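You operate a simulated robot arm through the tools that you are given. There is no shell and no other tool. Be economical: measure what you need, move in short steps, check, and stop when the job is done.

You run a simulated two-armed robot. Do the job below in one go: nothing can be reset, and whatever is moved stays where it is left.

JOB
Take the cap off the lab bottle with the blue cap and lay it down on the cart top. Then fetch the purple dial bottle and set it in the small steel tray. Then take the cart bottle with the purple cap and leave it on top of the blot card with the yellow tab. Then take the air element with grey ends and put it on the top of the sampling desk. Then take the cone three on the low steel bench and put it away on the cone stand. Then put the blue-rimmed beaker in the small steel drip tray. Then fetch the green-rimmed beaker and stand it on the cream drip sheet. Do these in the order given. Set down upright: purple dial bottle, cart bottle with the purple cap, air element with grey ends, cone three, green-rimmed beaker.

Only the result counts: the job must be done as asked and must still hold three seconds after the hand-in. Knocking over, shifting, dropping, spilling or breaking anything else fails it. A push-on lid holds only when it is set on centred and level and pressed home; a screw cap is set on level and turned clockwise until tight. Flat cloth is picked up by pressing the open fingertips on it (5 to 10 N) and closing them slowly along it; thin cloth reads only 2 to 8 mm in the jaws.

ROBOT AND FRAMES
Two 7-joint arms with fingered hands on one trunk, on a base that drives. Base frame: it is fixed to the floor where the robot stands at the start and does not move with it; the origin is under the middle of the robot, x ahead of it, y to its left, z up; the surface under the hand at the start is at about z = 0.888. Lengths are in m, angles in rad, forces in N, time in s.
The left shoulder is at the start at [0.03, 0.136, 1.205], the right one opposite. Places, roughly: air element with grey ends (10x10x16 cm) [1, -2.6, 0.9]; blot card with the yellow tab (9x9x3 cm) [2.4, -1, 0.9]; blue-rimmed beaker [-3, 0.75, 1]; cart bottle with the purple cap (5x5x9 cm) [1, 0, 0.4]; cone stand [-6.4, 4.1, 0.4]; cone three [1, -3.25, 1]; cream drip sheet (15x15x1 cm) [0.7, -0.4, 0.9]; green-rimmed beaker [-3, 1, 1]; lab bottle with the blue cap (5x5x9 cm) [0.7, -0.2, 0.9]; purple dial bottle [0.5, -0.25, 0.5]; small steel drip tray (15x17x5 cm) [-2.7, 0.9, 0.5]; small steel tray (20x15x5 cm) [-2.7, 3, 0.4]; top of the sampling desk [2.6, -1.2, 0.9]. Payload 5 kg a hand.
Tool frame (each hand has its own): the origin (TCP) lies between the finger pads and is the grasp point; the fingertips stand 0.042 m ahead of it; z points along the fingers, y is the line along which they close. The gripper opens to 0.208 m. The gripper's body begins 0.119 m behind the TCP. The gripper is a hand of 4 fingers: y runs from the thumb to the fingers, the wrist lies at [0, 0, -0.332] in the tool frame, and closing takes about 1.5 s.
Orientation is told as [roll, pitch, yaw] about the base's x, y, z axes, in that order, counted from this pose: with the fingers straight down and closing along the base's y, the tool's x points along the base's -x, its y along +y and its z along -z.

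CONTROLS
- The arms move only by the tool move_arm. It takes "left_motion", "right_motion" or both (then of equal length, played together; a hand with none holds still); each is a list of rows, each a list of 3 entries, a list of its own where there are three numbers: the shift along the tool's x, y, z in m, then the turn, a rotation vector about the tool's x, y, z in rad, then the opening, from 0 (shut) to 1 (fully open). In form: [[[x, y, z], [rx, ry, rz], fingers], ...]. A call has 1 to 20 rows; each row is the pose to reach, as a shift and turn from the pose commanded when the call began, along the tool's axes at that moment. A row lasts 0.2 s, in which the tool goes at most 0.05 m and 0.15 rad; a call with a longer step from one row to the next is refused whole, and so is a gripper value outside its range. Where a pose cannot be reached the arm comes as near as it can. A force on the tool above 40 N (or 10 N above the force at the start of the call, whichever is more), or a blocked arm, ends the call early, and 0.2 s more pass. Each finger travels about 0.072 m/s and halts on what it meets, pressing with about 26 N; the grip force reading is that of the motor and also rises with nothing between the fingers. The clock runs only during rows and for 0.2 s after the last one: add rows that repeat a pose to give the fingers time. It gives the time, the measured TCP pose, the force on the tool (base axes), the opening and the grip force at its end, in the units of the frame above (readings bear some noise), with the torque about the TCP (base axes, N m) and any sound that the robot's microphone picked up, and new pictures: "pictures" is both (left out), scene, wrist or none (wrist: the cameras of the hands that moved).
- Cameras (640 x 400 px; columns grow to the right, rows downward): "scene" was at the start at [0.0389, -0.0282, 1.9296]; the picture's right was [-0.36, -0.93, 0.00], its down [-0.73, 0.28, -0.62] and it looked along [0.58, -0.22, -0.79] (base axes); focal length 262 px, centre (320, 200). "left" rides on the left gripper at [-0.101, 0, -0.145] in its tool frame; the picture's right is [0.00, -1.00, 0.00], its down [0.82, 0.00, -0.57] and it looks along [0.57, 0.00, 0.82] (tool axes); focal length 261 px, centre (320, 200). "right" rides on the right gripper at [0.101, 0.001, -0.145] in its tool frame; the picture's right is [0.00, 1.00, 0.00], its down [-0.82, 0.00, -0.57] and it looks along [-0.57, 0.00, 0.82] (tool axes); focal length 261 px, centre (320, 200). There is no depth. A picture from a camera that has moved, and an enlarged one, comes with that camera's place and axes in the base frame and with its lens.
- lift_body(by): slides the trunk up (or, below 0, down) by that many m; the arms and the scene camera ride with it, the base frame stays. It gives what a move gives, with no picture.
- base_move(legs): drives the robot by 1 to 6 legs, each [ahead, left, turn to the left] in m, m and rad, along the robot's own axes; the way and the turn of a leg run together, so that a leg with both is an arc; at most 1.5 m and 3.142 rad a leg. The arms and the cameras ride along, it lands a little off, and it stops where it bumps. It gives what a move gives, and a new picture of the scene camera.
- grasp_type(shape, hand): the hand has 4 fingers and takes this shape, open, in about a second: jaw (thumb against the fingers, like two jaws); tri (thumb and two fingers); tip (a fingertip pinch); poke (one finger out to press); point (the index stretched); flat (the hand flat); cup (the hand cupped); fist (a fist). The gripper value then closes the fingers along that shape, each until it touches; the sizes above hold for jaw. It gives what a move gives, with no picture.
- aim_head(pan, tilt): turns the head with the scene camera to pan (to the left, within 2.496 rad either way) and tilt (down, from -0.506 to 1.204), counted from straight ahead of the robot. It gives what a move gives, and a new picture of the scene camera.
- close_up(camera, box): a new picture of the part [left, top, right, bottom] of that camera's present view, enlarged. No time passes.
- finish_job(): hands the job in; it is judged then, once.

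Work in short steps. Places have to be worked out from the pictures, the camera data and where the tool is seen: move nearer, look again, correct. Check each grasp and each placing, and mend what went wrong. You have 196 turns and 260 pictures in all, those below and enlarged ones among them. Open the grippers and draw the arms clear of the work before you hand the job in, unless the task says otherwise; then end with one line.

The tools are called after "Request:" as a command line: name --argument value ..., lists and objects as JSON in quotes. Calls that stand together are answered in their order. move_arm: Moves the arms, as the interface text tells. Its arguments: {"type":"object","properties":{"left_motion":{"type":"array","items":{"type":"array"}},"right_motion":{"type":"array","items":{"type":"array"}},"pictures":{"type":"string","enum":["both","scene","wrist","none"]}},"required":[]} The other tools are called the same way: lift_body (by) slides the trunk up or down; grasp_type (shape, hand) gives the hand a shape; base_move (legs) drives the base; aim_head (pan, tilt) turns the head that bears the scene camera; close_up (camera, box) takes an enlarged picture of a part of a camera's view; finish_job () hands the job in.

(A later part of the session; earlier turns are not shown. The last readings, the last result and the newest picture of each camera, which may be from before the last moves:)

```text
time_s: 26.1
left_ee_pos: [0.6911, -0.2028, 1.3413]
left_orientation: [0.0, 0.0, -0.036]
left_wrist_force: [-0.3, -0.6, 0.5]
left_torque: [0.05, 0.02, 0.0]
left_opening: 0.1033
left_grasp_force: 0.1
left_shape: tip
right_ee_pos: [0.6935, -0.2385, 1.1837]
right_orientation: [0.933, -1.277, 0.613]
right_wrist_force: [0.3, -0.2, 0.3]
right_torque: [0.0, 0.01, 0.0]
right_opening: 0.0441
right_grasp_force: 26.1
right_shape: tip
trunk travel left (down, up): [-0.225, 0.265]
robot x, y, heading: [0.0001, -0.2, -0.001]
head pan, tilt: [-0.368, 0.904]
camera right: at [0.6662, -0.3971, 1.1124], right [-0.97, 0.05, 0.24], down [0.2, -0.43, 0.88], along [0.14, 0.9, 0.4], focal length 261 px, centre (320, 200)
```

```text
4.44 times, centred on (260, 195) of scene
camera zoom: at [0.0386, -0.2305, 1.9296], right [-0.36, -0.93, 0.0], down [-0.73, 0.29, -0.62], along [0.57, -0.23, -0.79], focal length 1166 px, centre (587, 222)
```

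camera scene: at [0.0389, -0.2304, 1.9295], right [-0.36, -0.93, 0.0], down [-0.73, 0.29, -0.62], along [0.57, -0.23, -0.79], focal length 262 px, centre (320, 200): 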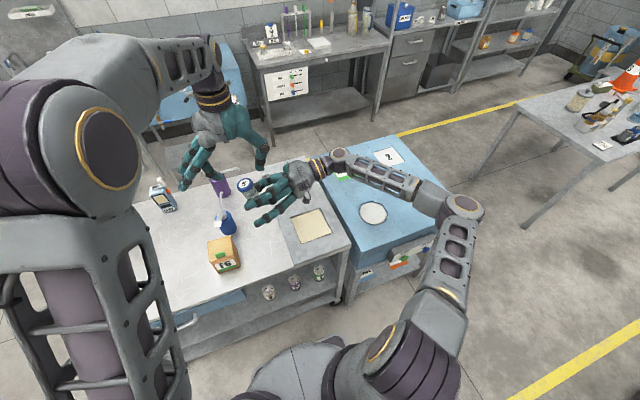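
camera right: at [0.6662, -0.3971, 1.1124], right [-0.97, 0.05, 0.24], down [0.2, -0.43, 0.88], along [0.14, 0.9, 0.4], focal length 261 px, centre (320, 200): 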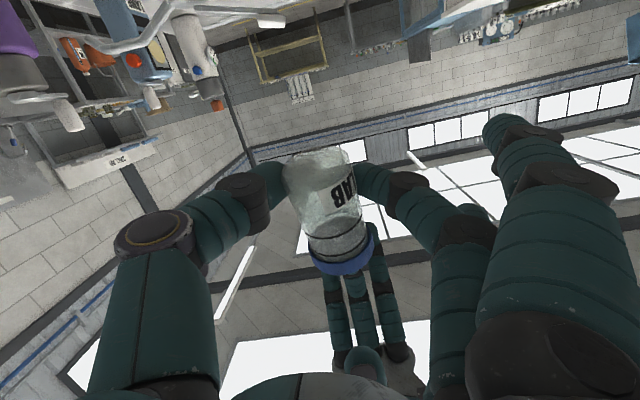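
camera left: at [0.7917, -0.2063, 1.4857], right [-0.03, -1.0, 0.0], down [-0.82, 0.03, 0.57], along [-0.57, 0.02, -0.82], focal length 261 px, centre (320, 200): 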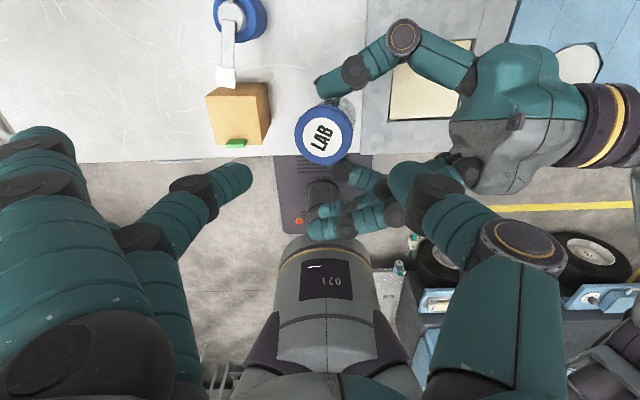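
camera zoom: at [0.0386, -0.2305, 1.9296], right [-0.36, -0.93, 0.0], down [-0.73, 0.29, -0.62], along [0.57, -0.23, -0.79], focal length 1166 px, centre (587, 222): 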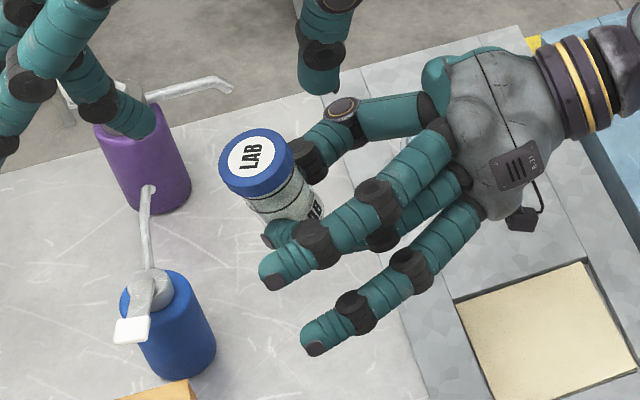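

The bottle's bottom leans toward the palm by about 15°. I'll pitch the right hand up by 0.28 rad to correct it and look again.

Request:
move_arm --right_motion '[[[0, 0, 0], [-0.033, -0.136, 0], 0], [[0, 0, 0], [-0.067, -0.272, 0], 0], [[0, 0, 0], [-0.067, -0.272, 0], 0]]' --pictures "wrist"

Request:
close_up --camera "left" --box '[240, 60, 420, 200]'

Request:
close_up --camera "scene" --box '[200, 150, 320, 240]'

```text
time_s: 26.9
left_ee_pos: [0.6919, -0.2039, 1.3424]
left_orientation: [-0.001, 0.0, -0.038]
left_wrist_force: [0.6, -0.1, 0.0]
left_torque: [0.04, -0.03, 0.0]
left_opening: 0.1028
left_grasp_force: 0.2
left_shape: tip
right_ee_pos: [0.694, -0.2384, 1.1844]
right_orientation: [1.995, -1.308, -0.418]
right_wrist_force: [0.8, -0.4, 0.2]
right_torque: [0.0, 0.03, 0.01]
right_opening: 0.0439
right_grasp_force: 26.2
right_shape: tip
trunk travel left (down, up): [-0.225, 0.265]
robot x, y, heading: [0.0033, -0.1996, -0.006]
head pan, tilt: [-0.368, 0.904]
camera right: at [0.6669, -0.3714, 1.0724], right [-0.97, -0.02, 0.24], down [0.2, -0.65, 0.73], along [0.14, 0.76, 0.64], focal length 261 px, centre (320, 200)
```

right: 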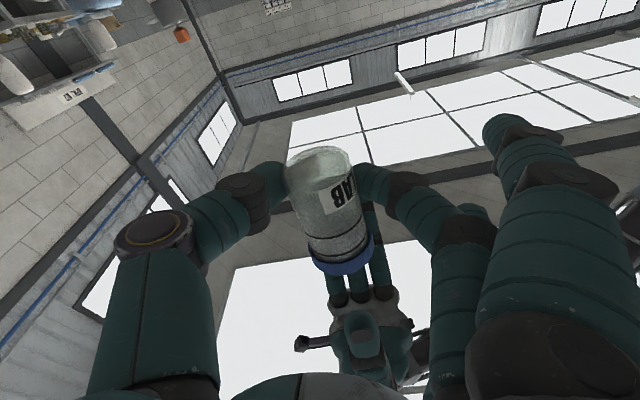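

```text
2.86 times, centred on (330, 130) of left
camera zoom: at [0.7909, -0.2064, 1.4861], right [-0.03, -1.0, 0.0], down [-0.82, 0.03, 0.57], along [-0.57, 0.02, -0.82], focal length 745 px, centre (291, 400)
```

zoom: 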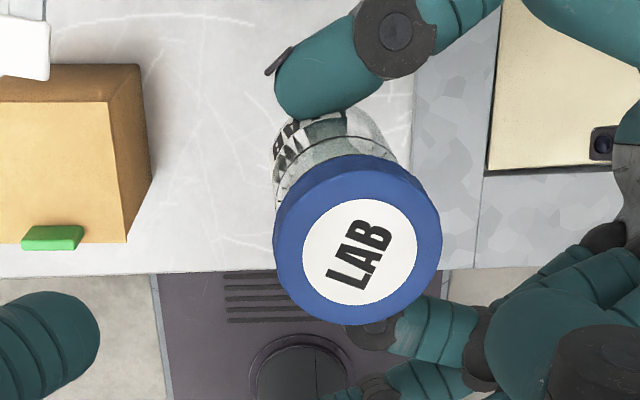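

```text
4.44 times, centred on (260, 195) of scene
camera zoom: at [0.0379, -0.2306, 1.9297], right [-0.36, -0.93, 0.0], down [-0.73, 0.29, -0.62], along [0.58, -0.23, -0.79], focal length 1166 px, centre (587, 222)
```

zoom: 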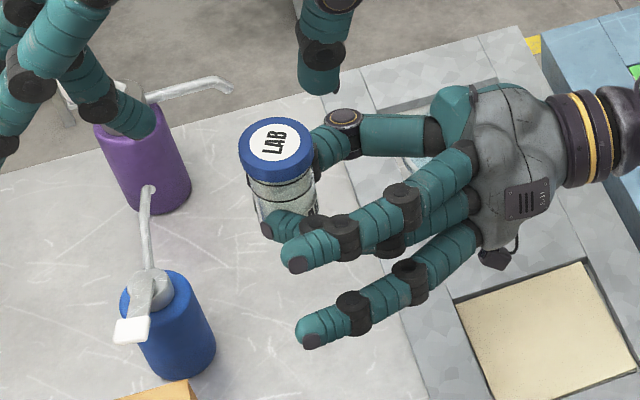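

The bottle is now nearly upright with the cap top at about (0.691, -0.227, 1.25). I'll move the left hand over it, turned back to yaw -1.2, still high, and check alignment.

Request:
move_arm --left_motion '[[[0, -0.01, 0], [0, 0, 0.14], 0.45], [[0, -0.0235, 0], [0, 0, 0.28], 0.45], [[0, -0.0235, 0], [0, 0, 0.42], 0.45], [[0, -0.0235, 0], [0, 0, 0.56], 0.45], [[0, -0.0235, 0], [0, 0, 0.7], 0.45], [[0, -0.0235, 0], [0, 0, 0.84], 0.45], [[0, -0.0235, 0], [0, 0, 0.98], 0.45], [[0, -0.0235, 0], [0, 0, 1.12], 0.45], [[0, -0.0235, 0], [0, 0, 1.163], 0.45], [[0, -0.0235, 0.03], [0, 0, 1.163], 0.45]]' --pictures "wrist"

```text
time_s: 29.1
left_ee_pos: [0.6916, -0.2287, 1.3115]
left_orientation: [0.0, 0.0, -1.201]
left_wrist_force: [0.0, -0.3, -0.9]
left_torque: [0.02, 0.13, -0.03]
left_opening: 0.0944
left_grasp_force: 0.0
left_shape: tip
right_ee_pos: [0.6948, -0.239, 1.1836]
right_orientation: [1.989, -1.308, -0.411]
right_wrist_force: [0.2, -0.1, -1.3]
right_torque: [0.04, -0.02, 0.04]
right_opening: 0.044
right_grasp_force: 26.1
right_shape: tip
trunk travel left (down, up): [-0.225, 0.265]
robot x, y, heading: [-0.0008, -0.1999, -0.005]
head pan, tilt: [-0.368, 0.904]
camera left: at [0.7264, -0.3225, 1.4556], right [-0.93, -0.37, 0.0], down [-0.3, 0.76, 0.57], along [-0.21, 0.53, -0.82], focal length 261 px, centre (320, 200)
```

left: 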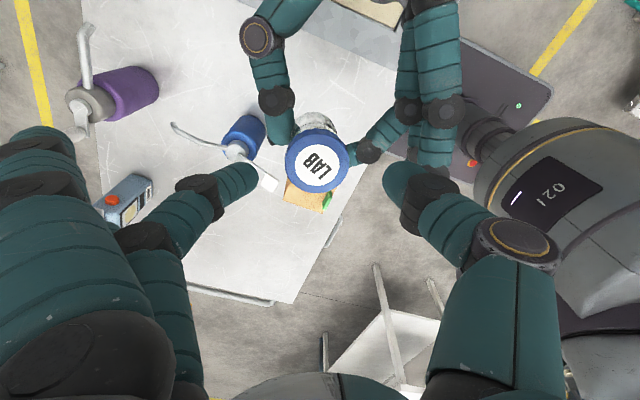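

Aligned exactly. Descend to TCP 1.256 and close on the cap.

Request:
move_arm --left_motion '[[[0, 0, 0.03], [0, 0, 0], 0.45], [[0, 0, 0.055], [0, 0, 0], 0.45], [[0, 0, 0.055], [0, 0, 0], 0.35], [[0, 0, 0.055], [0, 0, 0], 0.25], [[0, 0, 0.055], [0, 0, 0], 0.15], [[0, 0, 0.055], [0, 0, 0], 0.0], [[0, 0, 0.055], [0, 0, 0], 0.0], [[0, 0, 0.055], [0, 0, 0], 0.0]]' --pictures "wrist"

Request:
close_up --camera "right" --box '[220, 120, 460, 300]'

```text
time_s: 30.9
left_ee_pos: [0.69, -0.2259, 1.2557]
left_orientation: [0.0, -0.001, -1.2]
left_wrist_force: [5.8, 0.0, -5.2]
left_torque: [0.0, -0.18, -0.04]
left_opening: 0.0403
left_grasp_force: 26.1
left_shape: tip
right_ee_pos: [0.6928, -0.2384, 1.1845]
right_orientation: [1.994, -1.309, -0.413]
right_wrist_force: [-6.0, 0.1, 4.9]
right_torque: [0.07, -0.18, 0.1]
right_opening: 0.0422
right_grasp_force: 26.3
right_shape: tip
trunk travel left (down, up): [-0.225, 0.265]
robot x, y, heading: [-0.0005, -0.2019, -0.004]
head pan, tilt: [-0.368, 0.904]
camera left: at [0.7261, -0.32, 1.4008], right [-0.93, -0.37, 0.0], down [-0.3, 0.76, 0.57], along [-0.21, 0.53, -0.82], focal length 261 px, centre (320, 200)
```

left: 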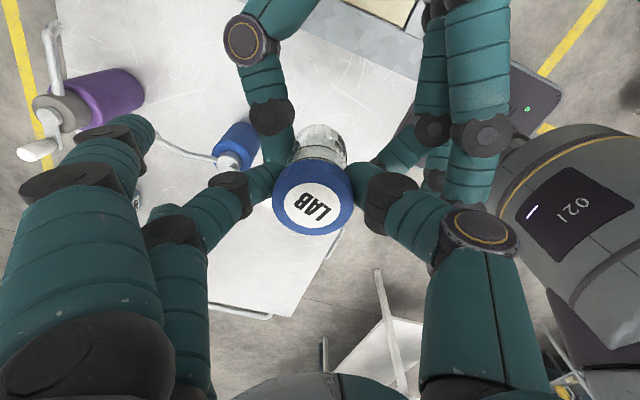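

```text
2.22 times, centred on (340, 210) of right
camera zoom: at [0.6669, -0.3709, 1.0725], right [-0.97, -0.02, 0.24], down [0.2, -0.65, 0.73], along [0.14, 0.76, 0.64], focal length 579 px, centre (276, 178)
```

zoom: 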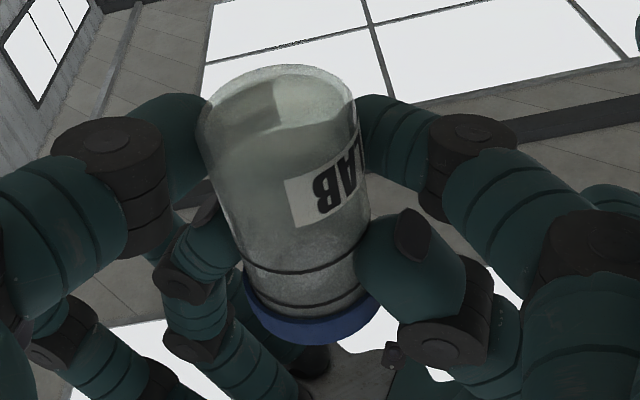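

The left tips hold the body just under the cap. I'll open, raise 2 cm so the very tips meet the cap rim, and close again.

Request:
move_arm --left_motion '[[[0, 0, 0], [0, 0, 0], 0.2], [[0, 0, 0], [0, 0, 0], 0.35], [[0, 0, -0.01], [0, 0, 0], 0.35], [[-0.001, 0, -0.02], [0, 0, 0], 0.35], [[-0.001, 0, -0.02], [0, 0, 0], 0.25], [[-0.001, 0, -0.02], [0, 0, 0], 0.1], [[-0.001, 0, -0.02], [0, 0, 0], 0.0], [[-0.001, 0, -0.02], [0, 0, 0], 0.0], [[-0.001, 0, -0.02], [0, 0, 0], 0.0]]' --pictures "wrist"

Request:
close_up --camera "right" --box '[220, 120, 460, 300]'

```text
time_s: 32.9
left_ee_pos: [0.6901, -0.2284, 1.2768]
left_orientation: [0.0, -0.001, -1.199]
left_wrist_force: [2.2, -0.6, 0.0]
left_torque: [-0.01, -0.04, 0.01]
left_opening: 0.0512
left_grasp_force: 26.4
left_shape: tip
right_ee_pos: [0.6948, -0.2387, 1.1847]
right_orientation: [1.99, -1.31, -0.412]
right_wrist_force: [-2.0, -0.3, -0.2]
right_torque: [0.04, -0.18, 0.03]
right_opening: 0.0422
right_grasp_force: 25.9
right_shape: tip
trunk travel left (down, up): [-0.225, 0.265]
robot x, y, heading: [0.0005, -0.2013, -0.007]
head pan, tilt: [-0.368, 0.904]
camera left: at [0.7266, -0.3218, 1.4211], right [-0.93, -0.37, 0.0], down [-0.3, 0.76, 0.57], along [-0.21, 0.53, -0.82], focal length 261 px, centre (320, 200)
```

left: 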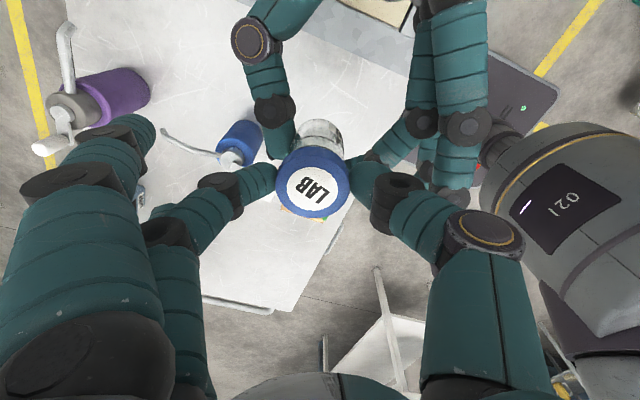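

```text
2.22 times, centred on (340, 210) of right
camera zoom: at [0.667, -0.3711, 1.0722], right [-0.97, -0.02, 0.24], down [0.2, -0.65, 0.73], along [0.14, 0.76, 0.64], focal length 579 px, centre (276, 178)
```

zoom: 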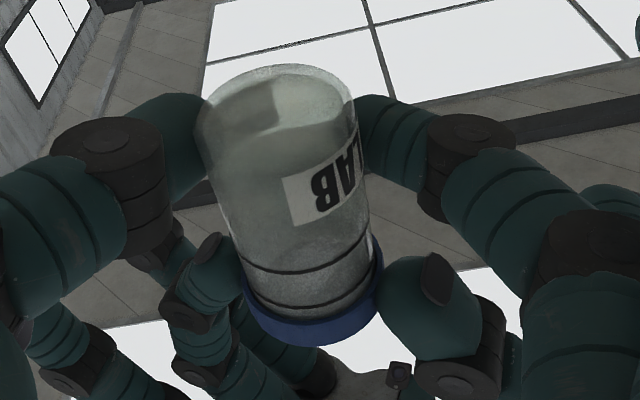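

Now the tips sit on the cap (0.051). Turn counterclockwise 0.84 rad and check both the cap and the body.

Request:
move_arm --left_motion '[[[0, 0, 0], [0, 0, -0.14], 0], [[0, 0, 0], [0, 0, -0.28], 0], [[0, 0, 0], [0, 0, -0.42], 0], [[0, 0, 0], [0, 0, -0.56], 0], [[0, 0, -0.0005], [0, 0, -0.7], 0], [[0, 0, -0.0005], [0, 0, -0.84], 0]]' --pictures "wrist"

Request:
close_up --camera "right" --box '[220, 120, 460, 300]'

```text
time_s: 34.3
left_ee_pos: [0.6914, -0.2296, 1.278]
left_orientation: [0.001, -0.003, -0.356]
left_wrist_force: [13.1, 0.4, 1.3]
left_torque: [0.12, -0.4, -0.09]
left_opening: 0.0512
left_grasp_force: 26.0
left_shape: tip
right_ee_pos: [0.6936, -0.2379, 1.184]
right_orientation: [1.989, -1.309, -0.409]
right_wrist_force: [-12.7, 0.6, -1.9]
right_torque: [-0.1, -0.77, 0.25]
right_opening: 0.0425
right_grasp_force: 25.9
right_shape: tip
trunk travel left (down, up): [-0.225, 0.265]
robot x, y, heading: [-0.0025, -0.2046, -0.01]
head pan, tilt: [-0.368, 0.904]
camera left: at [0.7844, -0.2628, 1.4215], right [-0.34, -0.94, 0.0], down [-0.77, 0.28, 0.57], along [-0.54, 0.2, -0.82], focal length 261 px, centre (320, 200)
```

left: 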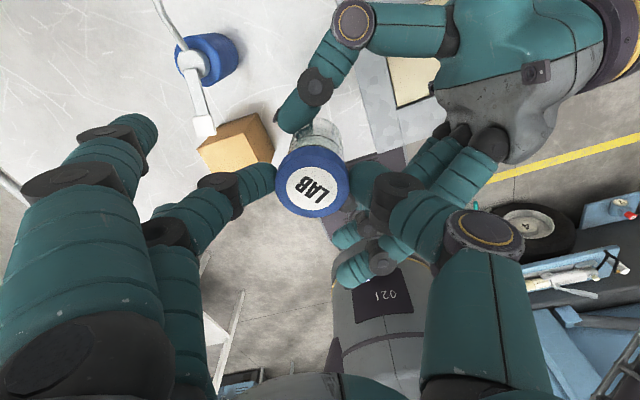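

```text
2.22 times, centred on (340, 210) of right
camera zoom: at [0.6668, -0.3711, 1.072], right [-0.97, -0.02, 0.24], down [0.2, -0.65, 0.73], along [0.14, 0.76, 0.64], focal length 579 px, centre (276, 178)
```

zoom: 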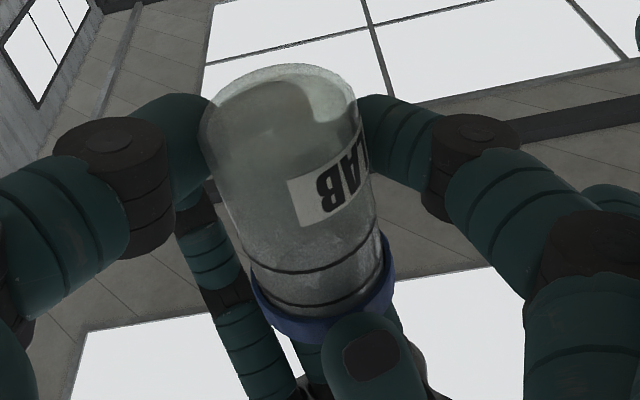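

The cap rotates relative to the body – it is a screw cap coming loose. I'll ease the sideways load and keep turning.

Request:
move_arm --left_motion '[[[-0.0028, 0.001, -0.0005], [0, 0, -0.14], 0], [[-0.0028, 0.001, -0.0005], [0, 0, -0.28], 0], [[-0.0028, 0.001, -0.001], [0, 0, -0.42], 0], [[-0.0028, 0.001, -0.001], [0, 0, -0.56], 0], [[-0.0028, 0.001, -0.0015], [0, 0, -0.7], 0], [[-0.0028, 0.001, -0.0015], [0, 0, -0.84], 0], [[-0.0028, 0.001, -0.002], [0, 0, -0.98], 0], [[-0.0028, 0.001, -0.002], [0, 0, -1.12], 0]]' --pictures "wrist"

Request:
close_up --camera "right" --box '[220, 120, 460, 300]'

```text
time_s: 36.1
left_ee_pos: [0.6943, -0.2277, 1.2794]
left_orientation: [-0.001, 0.001, 0.762]
left_wrist_force: [10.2, 3.6, -2.5]
left_torque: [0.43, -0.08, -0.02]
left_opening: 0.051
left_grasp_force: 26.3
left_shape: tip
right_ee_pos: [0.6932, -0.2383, 1.1852]
right_orientation: [1.993, -1.31, -0.412]
right_wrist_force: [-10.1, -4.9, 1.8]
right_torque: [0.07, -0.87, 0.17]
right_opening: 0.0427
right_grasp_force: 25.8
right_shape: tip
trunk travel left (down, up): [-0.225, 0.265]
robot x, y, heading: [0.0013, -0.202, -0.002]
head pan, tilt: [-0.368, 0.904]
camera left: at [0.7644, -0.1581, 1.4234], right [0.69, -0.72, 0.0], down [-0.59, -0.57, 0.57], along [-0.41, -0.4, -0.82], focal length 261 px, centre (320, 200)
```

left: 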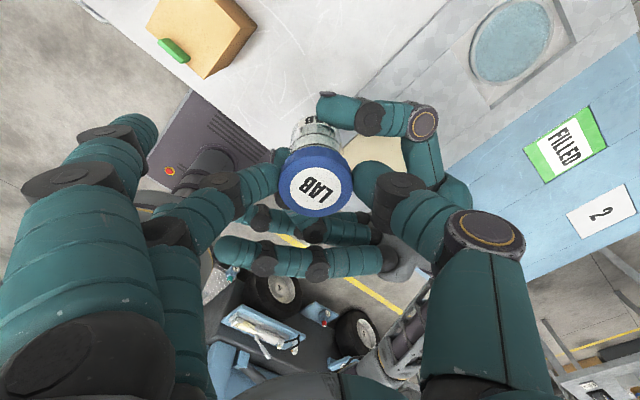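

```text
2.22 times, centred on (340, 210) of right
camera zoom: at [0.6671, -0.3715, 1.0724], right [-0.97, -0.02, 0.24], down [0.2, -0.65, 0.73], along [0.14, 0.76, 0.64], focal length 579 px, centre (276, 178)
```

zoom: 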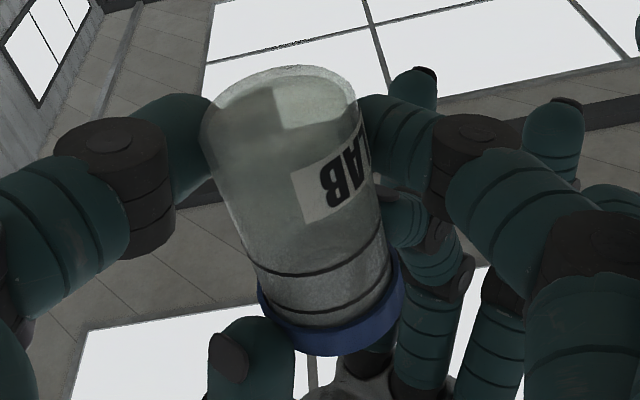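

About 2 rad unscrewed and the torque is now nearly zero. I'll try a gentle lift to see whether it's free.

Request:
move_arm --left_motion '[[[0, 0, -0.002], [0, 0, 0], 0], [[0, 0, -0.004], [0, 0, 0], 0], [[0, 0, -0.006], [0, 0, 0], 0]]' --pictures "none"

Request:
close_up --camera "right" --box '[220, 120, 460, 300]'

```text
time_s: 36.9
left_ee_pos: [0.6923, -0.229, 1.2847]
left_orientation: [0.003, 0.001, 0.761]
left_wrist_force: [6.5, 5.7, -23.2]
left_torque: [0.31, -0.04, -0.04]
left_opening: 0.0497
left_grasp_force: 25.3
left_shape: tip
right_ee_pos: [0.693, -0.2391, 1.1866]
right_orientation: [1.999, -1.31, -0.422]
right_wrist_force: [-7.4, -6.0, 22.1]
right_torque: [0.47, -0.62, 0.09]
right_opening: 0.043
right_grasp_force: 26.0
right_shape: tip
trunk travel left (down, up): [-0.225, 0.265]
robot x, y, heading: [-0.0008, -0.2016, -0.004]
head pan, tilt: [-0.368, 0.904]
```

```text
2.22 times, centred on (340, 210) of right
camera zoom: at [0.6674, -0.3711, 1.0738], right [-0.97, -0.02, 0.24], down [0.2, -0.66, 0.73], along [0.14, 0.76, 0.64], focal length 579 px, centre (276, 178)
```

zoom: 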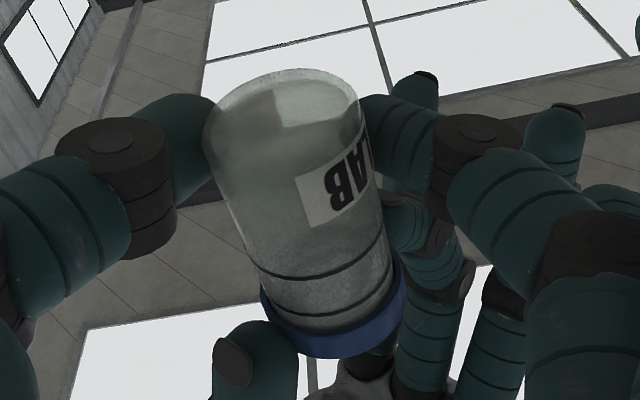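

Still threaded (23 N). I'll lower back and keep turning counterclockwise further.

Request:
move_arm --left_motion '[[[0, 0, 0.004], [0, 0, 0], 0], [[0, 0, 0.005], [0, 0, -0.14], 0], [[0, 0, 0.005], [0, 0, -0.28], 0], [[0, 0, 0.0045], [0, 0, -0.42], 0], [[0, 0, 0.0045], [0, 0, -0.56], 0], [[0, 0, 0.004], [0, 0, -0.7], 0], [[0, 0, 0.004], [0, 0, -0.84], 0], [[0, 0, 0.0035], [0, 0, -0.98], 0], [[0, 0, 0.0035], [0, 0, -1.12], 0], [[0, 0, 0.003], [0, 0, -1.26], 0]]' --pictures "wrist"

Request:
close_up --camera "right" --box '[220, 120, 460, 300]'

```text
time_s: 39.1
left_ee_pos: [0.6935, -0.2264, 1.2832]
left_orientation: [0.003, 0.005, 1.942]
left_wrist_force: [-2.7, -6.7, -13.7]
left_torque: [0.82, -0.03, 0.11]
left_opening: 0.05
left_grasp_force: 25.5
left_shape: tip
left hand out of reach, approached as far as the arm can: row 10
right_ee_pos: [0.6925, -0.2407, 1.1826]
right_orientation: [1.997, -1.309, -0.42]
right_wrist_force: [-0.2, 0.9, -1.6]
right_torque: [-0.15, -0.26, -0.28]
right_opening: 0.0421
right_grasp_force: 25.8
right_shape: tip
trunk travel left (down, up): [-0.225, 0.265]
robot x, y, heading: [-0.0045, -0.2011, -0.007]
head pan, tilt: [-0.368, 0.904]
camera left: at [0.6557, -0.131, 1.4262], right [0.93, 0.37, 0.0], down [0.3, -0.76, 0.58], along [0.21, -0.54, -0.82], focal length 261 px, centre (320, 200)
```

left: 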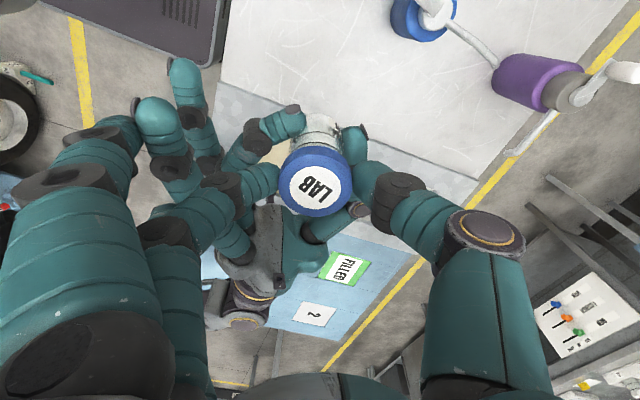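

```text
2.22 times, centred on (340, 210) of right
camera zoom: at [0.6662, -0.3727, 1.0717], right [-0.97, -0.02, 0.24], down [0.19, -0.65, 0.73], along [0.14, 0.76, 0.64], focal length 579 px, centre (276, 178)
```

zoom: 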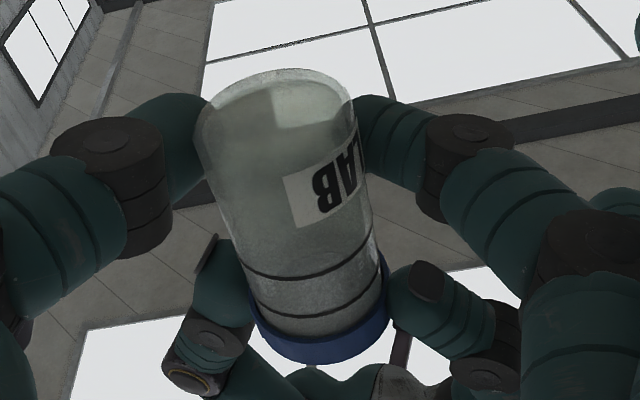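

Total turn now ~3.1 rad, at the wrist's limit. Try a gentle lift again.

Request:
move_arm --left_motion '[[[0, 0, -0.003], [0, 0, 0.02], 0], [[0, 0, -0.006], [0, 0, 0.02], 0], [[0, 0, -0.009], [0, 0, 0.02], 0], [[0, 0, -0.012], [0, 0, 0.02], 0]]' --pictures "none"

Request:
close_up --camera "right" --box '[220, 120, 460, 300]'

```text
time_s: 40.1
left_ee_pos: [0.6953, -0.2219, 1.2963]
left_orientation: [-0.004, 0.005, 1.925]
left_wrist_force: [-0.5, -1.1, 0.7]
left_torque: [0.09, 0.11, 0.03]
left_opening: 0.0498
left_grasp_force: 26.0
left_shape: tip
right_ee_pos: [0.6949, -0.2378, 1.1846]
right_orientation: [1.992, -1.309, -0.413]
right_wrist_force: [-0.1, -0.5, -1.1]
right_torque: [0.0, -0.03, -0.01]
right_opening: 0.0423
right_grasp_force: 26.0
right_shape: tip
trunk travel left (down, up): [-0.225, 0.265]
robot x, y, heading: [-0.0001, -0.2015, -0.004]
head pan, tilt: [-0.368, 0.904]
```

```text
2.22 times, centred on (340, 210) of right
camera zoom: at [0.6671, -0.3718, 1.072], right [-0.97, -0.02, 0.24], down [0.2, -0.65, 0.73], along [0.14, 0.76, 0.64], focal length 579 px, centre (276, 178)
```

zoom: 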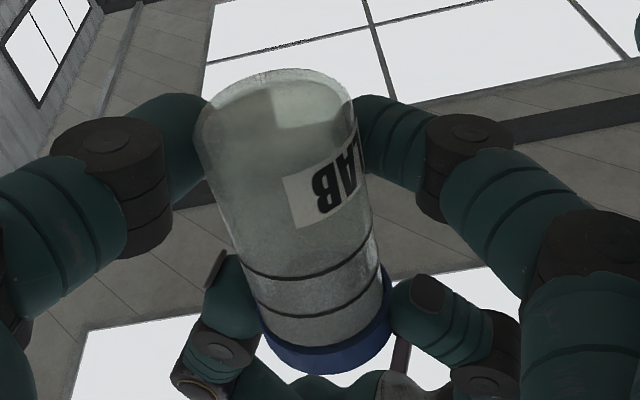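

The cap is free. I'll lift it away and carry it left over an empty part of the cart top, rotating the wrist back, while the right hand holds the bottle still.

Request:
move_arm --left_motion '[[[0, 0, -0.03], [0, 0, 0], 0], [[0, 0, -0.06], [0, 0, 0], 0], [[0, 0, -0.085], [0, 0, 0.1], 0], [[-0.03, -0.0045, -0.085], [0, 0, 0.24], 0], [[-0.06, -0.009, -0.085], [0, 0, 0.38], 0], [[-0.09, -0.0135, -0.085], [0, 0, 0.52], 0], [[-0.12, -0.018, -0.085], [0, 0, 0.66], 0], [[-0.15, -0.0225, -0.085], [0, 0, 0.8], 0], [[-0.18, -0.027, -0.085], [0, 0, 0.94], 0], [[-0.21, -0.0315, -0.085], [0, 0, 1.08], 0], [[-0.24, -0.036, -0.085], [0, 0, 1.22], 0], [[-0.27, -0.0405, -0.085], [0, 0, 1.36], 0], [[-0.3, -0.045, -0.085], [0, 0, 1.5], 0], [[-0.33, -0.0495, -0.085], [0, 0, 1.64], 0], [[-0.364, -0.0545, -0.085], [0, 0, 1.78], 0], [[-0.364, -0.0545, -0.085], [0, 0, 1.92], 0]]' --pictures "both"

```text
time_s: 43.5
left_ee_pos: [0.6191, 0.1379, 1.3786]
left_orientation: [-0.002, -0.003, 0.002]
left_wrist_force: [0.8, -1.1, 0.7]
left_torque: [0.08, -0.03, 0.02]
left_opening: 0.0501
left_grasp_force: 25.5
left_shape: tip
right_ee_pos: [0.6937, -0.2395, 1.1847]
right_orientation: [1.993, -1.31, -0.414]
right_wrist_force: [-0.7, -0.9, 0.1]
right_torque: [-0.01, 0.01, -0.02]
right_opening: 0.0421
right_grasp_force: 26.4
right_shape: tip
trunk travel left (down, up): [-0.225, 0.265]
robot x, y, heading: [-0.0009, -0.2046, -0.006]
head pan, tilt: [-0.368, 0.904]
camera scene: at [0.0383, -0.2315, 1.9296], right [-0.36, -0.93, 0.0], down [-0.73, 0.29, -0.62], along [0.58, -0.22, -0.79], focal length 262 px, centre (320, 200)
camera left: at [0.7188, 0.1388, 1.5232], right [0.01, -1.0, 0.0], down [-0.82, 0.0, 0.57], along [-0.57, -0.01, -0.82], focal length 261 px, centre (320, 200)
```

scene: 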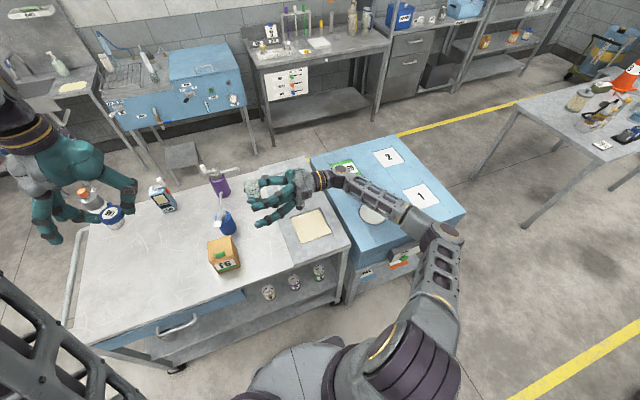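
left: 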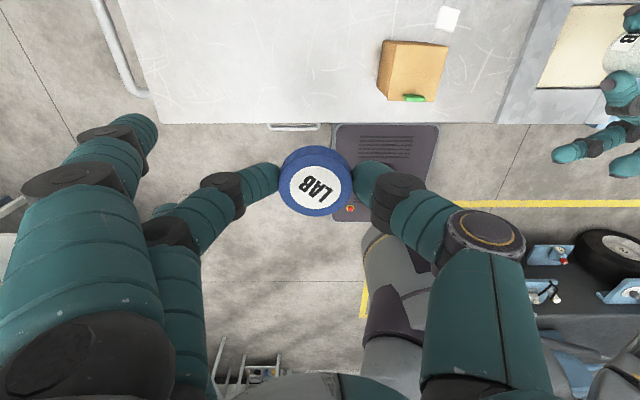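

The cap is over clear table at (0.62, 0.14). Descend to about z=0.955.

Request:
move_arm --left_motion '[[[-0.02, 0, 0.045], [0, 0, 0], 0], [[-0.03, 0, 0.09], [0, 0, 0], 0], [[-0.03, 0, 0.135], [0, 0, 0], 0], [[-0.03, 0, 0.18], [0, 0, 0], 0], [[-0.03, 0, 0.225], [0, 0, 0], 0], [[-0.03, 0, 0.27], [0, 0, 0], 0], [[-0.03, 0, 0.315], [0, 0, 0], 0], [[-0.03, 0, 0.36], [0, 0, 0], 0], [[-0.03, 0, 0.395], [0, 0, 0], 0], [[-0.03, 0, 0.42], [0, 0, 0], 0]]' --pictures "wrist"

```text
time_s: 45.7
left_ee_pos: [0.6484, 0.1374, 0.9583]
left_orientation: [-0.005, -0.004, 0.007]
left_wrist_force: [1.1, 0.7, -0.4]
left_torque: [-0.03, 0.07, 0.01]
left_opening: 0.0501
left_grasp_force: 25.8
left_shape: tip
right_ee_pos: [0.6936, -0.2372, 1.1851]
right_orientation: [1.986, -1.31, -0.411]
right_wrist_force: [-0.3, 0.5, -1.1]
right_torque: [-0.01, -0.02, 0.03]
right_opening: 0.042
right_grasp_force: 26.0
right_shape: tip
trunk travel left (down, up): [-0.225, 0.265]
robot x, y, heading: [0.002, -0.2029, -0.004]
head pan, tilt: [-0.368, 0.904]
camera left: at [0.749, 0.139, 1.1035], right [0.01, -1.0, 0.0], down [-0.82, -0.01, 0.57], along [-0.57, -0.01, -0.82], focal length 261 px, centre (320, 200)
```

left: 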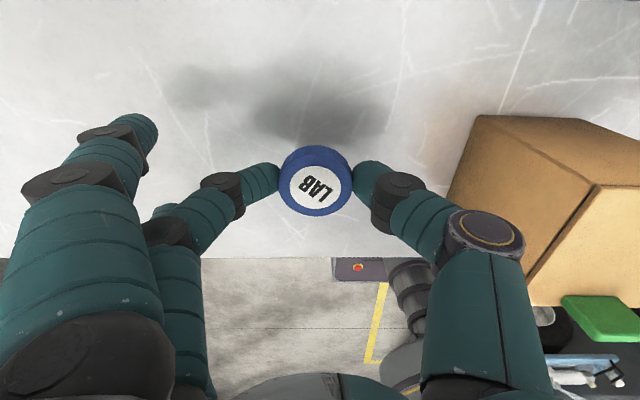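

Lower slowly until contact is felt.

Request:
move_arm --left_motion '[[[0, 0, 0.006], [0, 0, 0], 0], [[0, 0, 0.012], [0, 0, 0], 0], [[0, 0, 0.018], [0, 0, 0], 0], [[0, 0, 0.021], [0, 0, 0], 0], [[0, 0, 0.024], [0, 0, 0], 0]]' --pictures "wrist"

```text
time_s: 46.9
left_ee_pos: [0.6512, 0.1377, 0.9341]
left_orientation: [-0.005, -0.003, 0.006]
left_wrist_force: [0.0, 1.0, -0.2]
left_torque: [-0.02, 0.01, -0.02]
left_opening: 0.0502
left_grasp_force: 26.0
left_shape: tip
right_ee_pos: [0.693, -0.2372, 1.1847]
right_orientation: [1.99, -1.31, -0.409]
right_wrist_force: [-0.1, 0.0, -0.4]
right_torque: [0.01, -0.04, 0.0]
right_opening: 0.0419
right_grasp_force: 26.0
right_shape: tip
trunk travel left (down, up): [-0.225, 0.265]
robot x, y, heading: [-0.001, -0.2044, -0.004]
head pan, tilt: [-0.368, 0.904]
camera left: at [0.7505, 0.1391, 1.0785], right [0.01, -1.0, 0.0], down [-0.82, -0.01, 0.57], along [-0.57, -0.01, -0.82], focal length 261 px, centre (320, 200)
```

left: 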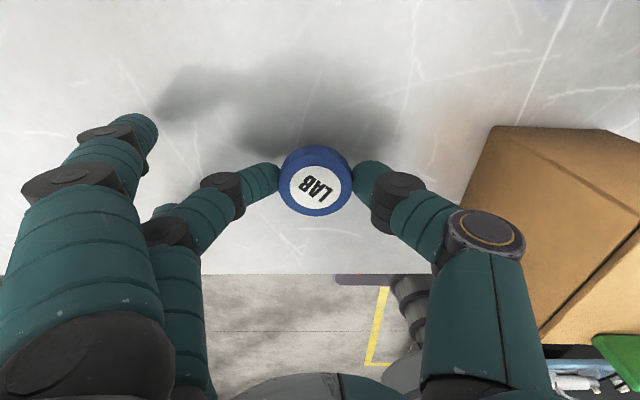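

No contact yet; continue in 2–3 mm steps.

Request:
move_arm --left_motion '[[[0, 0, 0.003], [0, 0, 0], 0], [[0, 0, 0.006], [0, 0, 0], 0], [[0, 0, 0.009], [0, 0, 0], 0], [[0, 0, 0.012], [0, 0, 0], 0]]' --pictures "wrist"

```text
time_s: 47.9
left_ee_pos: [0.6501, 0.1365, 0.9241]
left_orientation: [-0.005, -0.006, 0.007]
left_wrist_force: [-0.1, -1.8, 11.5]
left_torque: [-0.46, 0.04, 0.01]
left_opening: 0.0506
left_grasp_force: 26.2
left_shape: tip
right_ee_pos: [0.6921, -0.2381, 1.1854]
right_orientation: [1.991, -1.309, -0.414]
right_wrist_force: [-0.1, -0.2, -0.2]
right_torque: [-0.01, -0.03, -0.01]
right_opening: 0.0422
right_grasp_force: 26.6
right_shape: tip
trunk travel left (down, up): [-0.225, 0.265]
robot x, y, heading: [0.0027, -0.1975, -0.007]
head pan, tilt: [-0.368, 0.904]
camera left: at [0.7502, 0.1394, 1.0685], right [0.01, -1.0, 0.0], down [-0.82, -0.01, 0.57], along [-0.57, -0.01, -0.82], focal length 261 px, centre (320, 200)
```

left: 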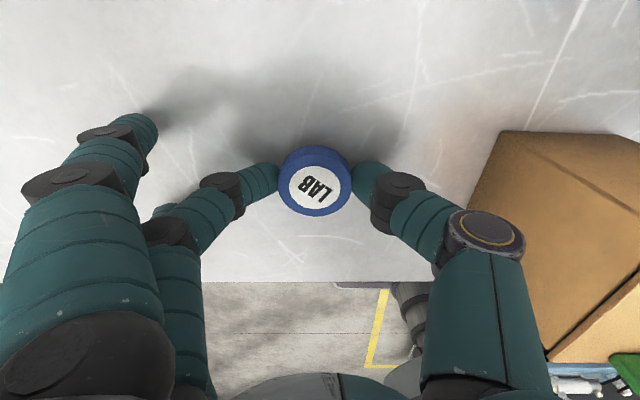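

Contact (11 N). I'll ease up slightly, open a bit, and lift away.

Request:
move_arm --left_motion '[[[0, 0, -0.002], [0, 0, 0], 0], [[0, 0, -0.002], [0, 0, 0], 0.2], [[0, 0, -0.002], [0, 0, 0], 0.35], [[0, 0, -0.002], [0, 0, 0], 0.4], [[0, 0, -0.03], [0, 0, 0], 0.4], [[0, 0, -0.07], [0, 0, 0], 0.4], [[0, 0, -0.11], [0, 0, 0], 0.4], [[0, 0, -0.15], [0, 0, 0], 0.4], [[0, 0, -0.19], [0, 0, 0], 0.4], [[0, 0, -0.23], [0, 0, 0], 0.4], [[0, 0, -0.27], [0, 0, 0], 0.4], [[0, 0, -0.31], [0, 0, 0], 0.4], [[0, 0, -0.35], [0, 0, 0], 0.4], [[0, 0, -0.39], [0, 0, 0], 0.4], [[0, 0, -0.43], [0, 0, 0], 0.4]]' --pictures "wrist"

```text
time_s: 51.1
left_ee_pos: [0.6492, 0.1397, 1.3543]
left_orientation: [-0.008, -0.006, 0.006]
left_wrist_force: [-1.3, -0.6, -1.1]
left_torque: [-0.01, -0.11, 0.02]
left_opening: 0.0825
left_grasp_force: 0.2
left_shape: tip
right_ee_pos: [0.6936, -0.2382, 1.184]
right_orientation: [1.993, -1.307, -0.413]
right_wrist_force: [-0.5, 0.2, -0.4]
right_torque: [0.0, 0.01, -0.08]
right_opening: 0.042
right_grasp_force: 26.4
right_shape: tip
trunk travel left (down, up): [-0.225, 0.265]
robot x, y, heading: [0.0007, -0.2061, -0.003]
head pan, tilt: [-0.368, 0.904]
camera left: at [0.748, 0.142, 1.4981], right [0.01, -1.0, 0.0], down [-0.82, -0.01, 0.57], along [-0.57, -0.01, -0.82], focal length 261 px, centre (320, 200)
```

left: 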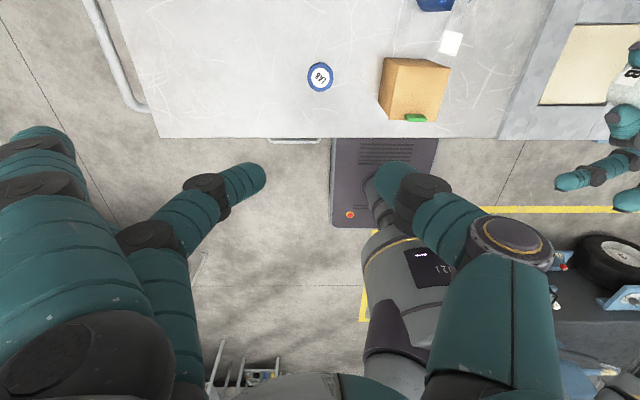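

Cap lies on the cart top. Now the left hand goes back over the open bottle to take it by its rim and set it upright on the cart.

Request:
move_arm --left_motion '[[[-0.004, -0.037, 0], [0, 0, 0.14], 0.4], [[-0.008, -0.074, 0], [0, 0, 0.28], 0.4], [[-0.012, -0.111, 0], [0, 0, 0.42], 0.4], [[-0.016, -0.148, 0], [0, 0, 0.56], 0.4], [[-0.02, -0.185, 0], [0, 0, 0.7], 0.4], [[-0.024, -0.222, 0], [0, 0, 0.84], 0.4], [[-0.028, -0.259, 0], [0, 0, 0.98], 0.4], [[-0.032, -0.296, 0], [0, 0, 1.12], 0.4], [[-0.036, -0.333, 0], [0, 0, 1.26], 0.4], [[-0.042, -0.368, 0.02], [0, 0, 1.4], 0.4], [[-0.042, -0.368, 0.04], [0, 0, 1.4], 0.4]]' --pictures "wrist"

```text
time_s: 53.5
left_ee_pos: [0.6913, -0.2267, 1.3161]
left_orientation: [0.003, -0.005, -1.396]
left_wrist_force: [0.3, 0.9, 0.6]
left_torque: [-0.1, -0.04, 0.0]
left_opening: 0.0827
left_grasp_force: 0.0
left_shape: tip
right_ee_pos: [0.6931, -0.2376, 1.1849]
right_orientation: [1.989, -1.309, -0.409]
right_wrist_force: [1.1, -0.2, -1.2]
right_torque: [-0.03, 0.02, 0.0]
right_opening: 0.0418
right_grasp_force: 25.9
right_shape: tip
trunk travel left (down, up): [-0.225, 0.265]
robot x, y, heading: [-0.0011, -0.2027, -0.002]
head pan, tilt: [-0.368, 0.904]
camera left: at [0.7085, -0.3254, 1.4597], right [-0.98, -0.18, 0.0], down [-0.15, 0.81, 0.57], along [-0.1, 0.56, -0.82], focal length 261 px, centre (320, 200)
```

left: 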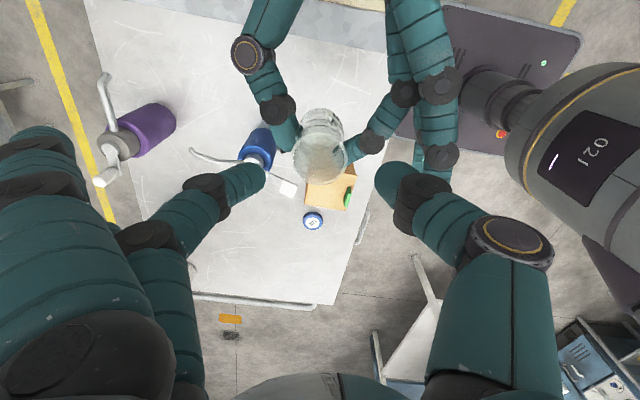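

The open rim is centred. Descend 6 cm and grip the upper body.

Request:
move_arm --left_motion '[[[0, 0, 0.03], [0, 0, 0], 0.4], [[0, 0, 0.06], [0, 0, 0], 0.4], [[0, 0, 0.062], [0, 0, 0], 0.3], [[0, 0, 0.062], [0, 0, 0], 0.2], [[0, 0, 0.062], [0, 0, 0], 0.1], [[0, 0, 0.062], [0, 0, 0], 0.0], [[0, 0, 0.062], [0, 0, 0], 0.0]]' --pictures "wrist"

Request:
close_up --camera "right" --box '[220, 120, 460, 300]'

```text
time_s: 55.1
left_ee_pos: [0.6944, -0.2281, 1.2527]
left_orientation: [0.001, -0.006, -1.392]
left_wrist_force: [-0.1, -0.8, -2.8]
left_torque: [0.03, 0.03, 0.05]
left_opening: 0.041
left_grasp_force: 25.8
left_shape: tip
right_ee_pos: [0.6934, -0.2377, 1.1865]
right_orientation: [1.992, -1.31, -0.415]
right_wrist_force: [0.0, 0.3, 2.1]
right_torque: [0.0, -0.01, -0.05]
right_opening: 0.0416
right_grasp_force: 25.2
right_shape: tip
trunk travel left (down, up): [-0.225, 0.265]
robot x, y, heading: [0.0009, -0.202, -0.004]
head pan, tilt: [-0.368, 0.904]
camera left: at [0.712, -0.3267, 1.3972], right [-0.98, -0.18, 0.0], down [-0.15, 0.81, 0.57], along [-0.1, 0.56, -0.82], focal length 261 px, centre (320, 200)
```

left: 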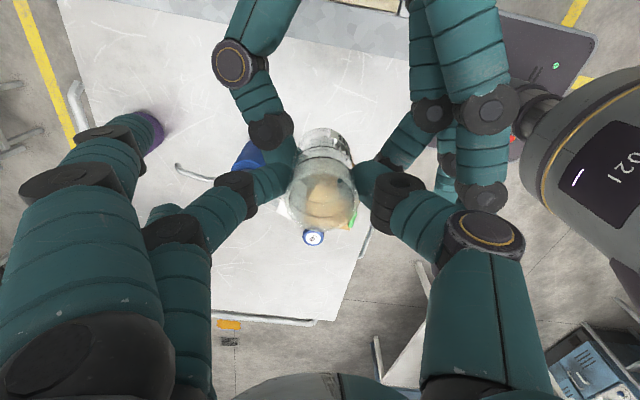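

```text
2.22 times, centred on (340, 210) of right
camera zoom: at [0.667, -0.3712, 1.0725], right [-0.97, -0.02, 0.24], down [0.2, -0.65, 0.73], along [0.14, 0.76, 0.64], focal length 579 px, centre (276, 178)
```

zoom: 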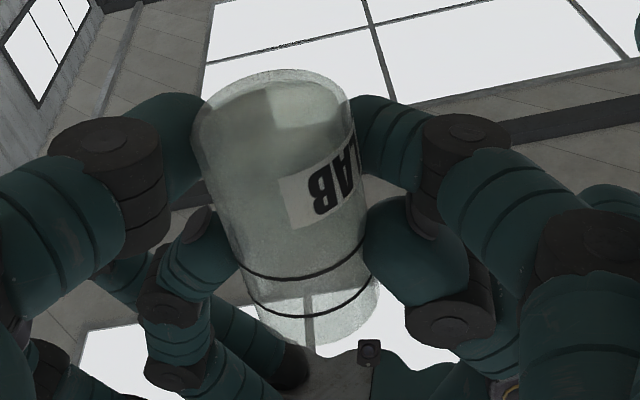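

The left holds the body (0.041). Open the right hand and withdraw it straight back.

Request:
move_arm --right_motion '[[[0, 0, 0], [0, 0, 0], 0.15], [[0, 0, 0], [0, 0, 0], 0.3], [[0, 0, 0], [0, 0, 0], 0.4], [[0, 0, -0.03], [0, 0, 0], 0.4], [[0, 0, -0.07], [0, 0, 0], 0.4], [[0, 0, -0.11], [0, 0, 0], 0.4], [[0, 0, -0.15], [0, 0, 0], 0.4], [[0, 0, -0.19], [0, 0, 0], 0.4], [[0, 0, -0.23], [0, 0, 0], 0.4], [[0, 0, -0.27], [0, 0, 0], 0.4]]' --pictures "both"

Request:
close_up --camera "left" --box '[240, 80, 400, 240]'

```text
time_s: 57.3
left_ee_pos: [0.6947, -0.2295, 1.2528]
left_orientation: [0.002, -0.005, -1.392]
left_wrist_force: [-0.7, 0.0, 0.8]
left_torque: [0.11, -0.02, -0.01]
left_opening: 0.0407
left_grasp_force: 26.3
left_shape: tip
right_ee_pos: [0.6895, -0.508, 1.1534]
right_orientation: [1.995, -1.309, -0.413]
right_wrist_force: [0.5, 0.3, -0.5]
right_torque: [0.02, 0.01, -0.03]
right_opening: 0.0828
right_grasp_force: 0.0
right_shape: tip
trunk travel left (down, up): [-0.225, 0.265]
robot x, y, heading: [0.0, -0.2064, -0.003]
head pan, tilt: [-0.368, 0.904]
camera scene: at [0.0382, -0.2314, 1.9296], right [-0.36, -0.93, 0.0], down [-0.73, 0.29, -0.62], along [0.58, -0.22, -0.79], focal length 262 px, centre (320, 200)
camera right: at [0.6632, -0.6406, 1.0416], right [-0.97, -0.02, 0.24], down [0.2, -0.65, 0.73], along [0.14, 0.76, 0.64], focal length 261 px, centre (320, 200)
```

scene: 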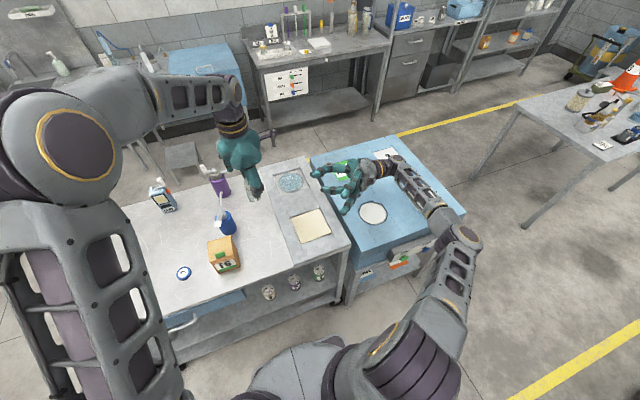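
right: 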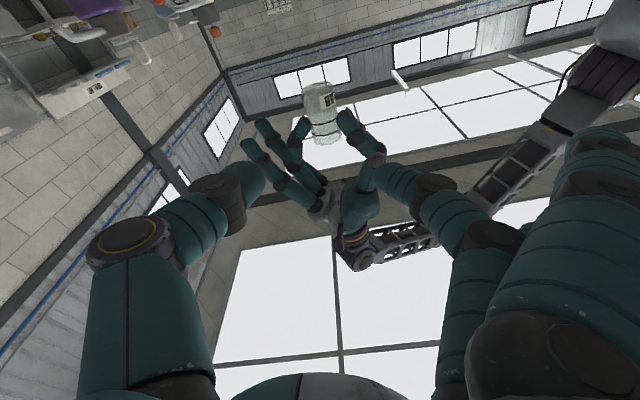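

```text
2.50 times, centred on (320, 160) of left
camera zoom: at [0.7119, -0.3275, 1.3975], right [-0.98, -0.18, 0.0], down [-0.15, 0.81, 0.57], along [-0.1, 0.56, -0.82], focal length 652 px, centre (320, 300)
```

zoom: 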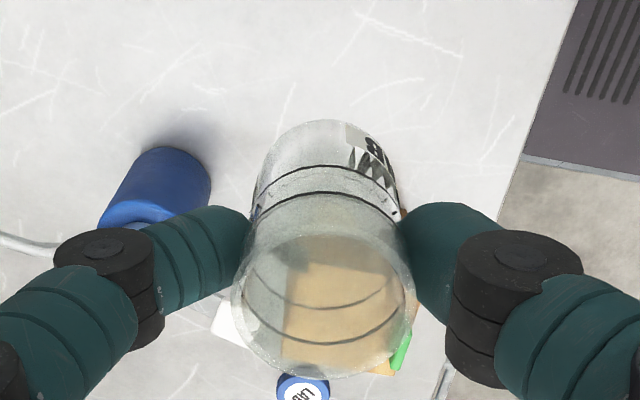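

Bottle hangs upright in the left pinch. I'll carry it to its original spot and lower to just above the table.

Request:
move_arm --left_motion '[[[0.01, 0.014, 0.02], [0, 0, 0], 0], [[0.0195, 0.027, 0.05], [0, 0, 0], 0], [[0.0195, 0.027, 0.09], [0, 0, 0], 0], [[0.0195, 0.027, 0.13], [0, 0, 0], 0], [[0.0195, 0.027, 0.17], [0, 0, 0], 0], [[0.0195, 0.027, 0.21], [0, 0, 0], 0], [[0.0195, 0.027, 0.24], [0, 0, 0], 0], [[0.0195, 0.027, 0.26], [0, 0, 0], 0], [[0.0195, 0.027, 0.266], [0, 0, 0], 0], [[0.0195, 0.027, 0.27], [0, 0, 0], 0], [[0.0195, 0.027, 0.274], [0, 0, 0], 0]]' --pictures "wrist"

```text
time_s: 59.7
left_ee_pos: [0.7179, -0.2067, 0.9772]
left_orientation: [0.001, -0.005, -1.394]
left_wrist_force: [0.2, -0.7, -0.5]
left_torque: [0.03, 0.02, 0.03]
left_opening: 0.041
left_grasp_force: 26.0
left_shape: tip
right_ee_pos: [0.6897, -0.5063, 1.1549]
right_orientation: [1.989, -1.308, -0.413]
right_wrist_force: [0.5, -0.3, 0.3]
right_torque: [-0.03, 0.01, -0.01]
right_opening: 0.0827
right_grasp_force: 0.1
right_shape: tip
trunk travel left (down, up): [-0.225, 0.265]
robot x, y, heading: [0.0038, -0.2015, -0.004]
head pan, tilt: [-0.368, 0.904]
camera left: at [0.7351, -0.3045, 1.1221], right [-0.98, -0.18, 0.0], down [-0.15, 0.81, 0.57], along [-0.1, 0.56, -0.82], focal length 261 px, centre (320, 200)
```

left: 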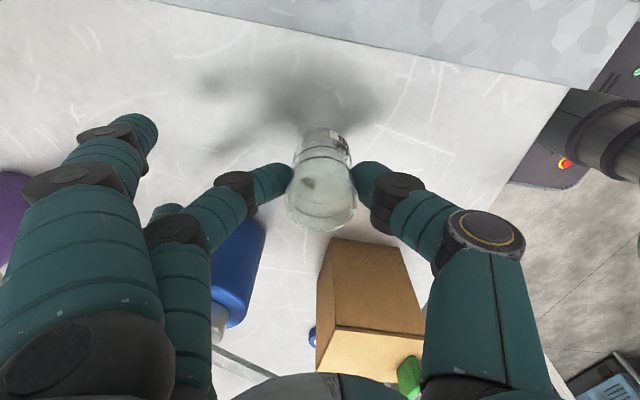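

Not yet touching. I'll lower in 2 mm steps until contact.

Request:
move_arm --left_motion '[[[0, 0, 0.002], [0, 0, 0], 0], [[0, 0, 0.004], [0, 0, 0], 0], [[0, 0, 0.006], [0, 0, 0], 0], [[0, 0, 0.008], [0, 0, 0], 0]]' --pictures "none"

```text
time_s: 60.7
left_ee_pos: [0.7189, -0.2062, 0.9698]
left_orientation: [0.001, -0.004, -1.396]
left_wrist_force: [-0.1, -0.1, -0.3]
left_torque: [0.01, -0.01, -0.07]
left_opening: 0.0408
left_grasp_force: 26.3
left_shape: tip
right_ee_pos: [0.6893, -0.5067, 1.1534]
right_orientation: [1.991, -1.31, -0.413]
right_wrist_force: [0.2, -1.4, 0.9]
right_torque: [-0.02, 0.02, 0.0]
right_opening: 0.0826
right_grasp_force: 0.1
right_shape: tip
trunk travel left (down, up): [-0.225, 0.265]
robot x, y, heading: [-0.0, -0.2012, -0.005]
head pan, tilt: [-0.368, 0.904]
```

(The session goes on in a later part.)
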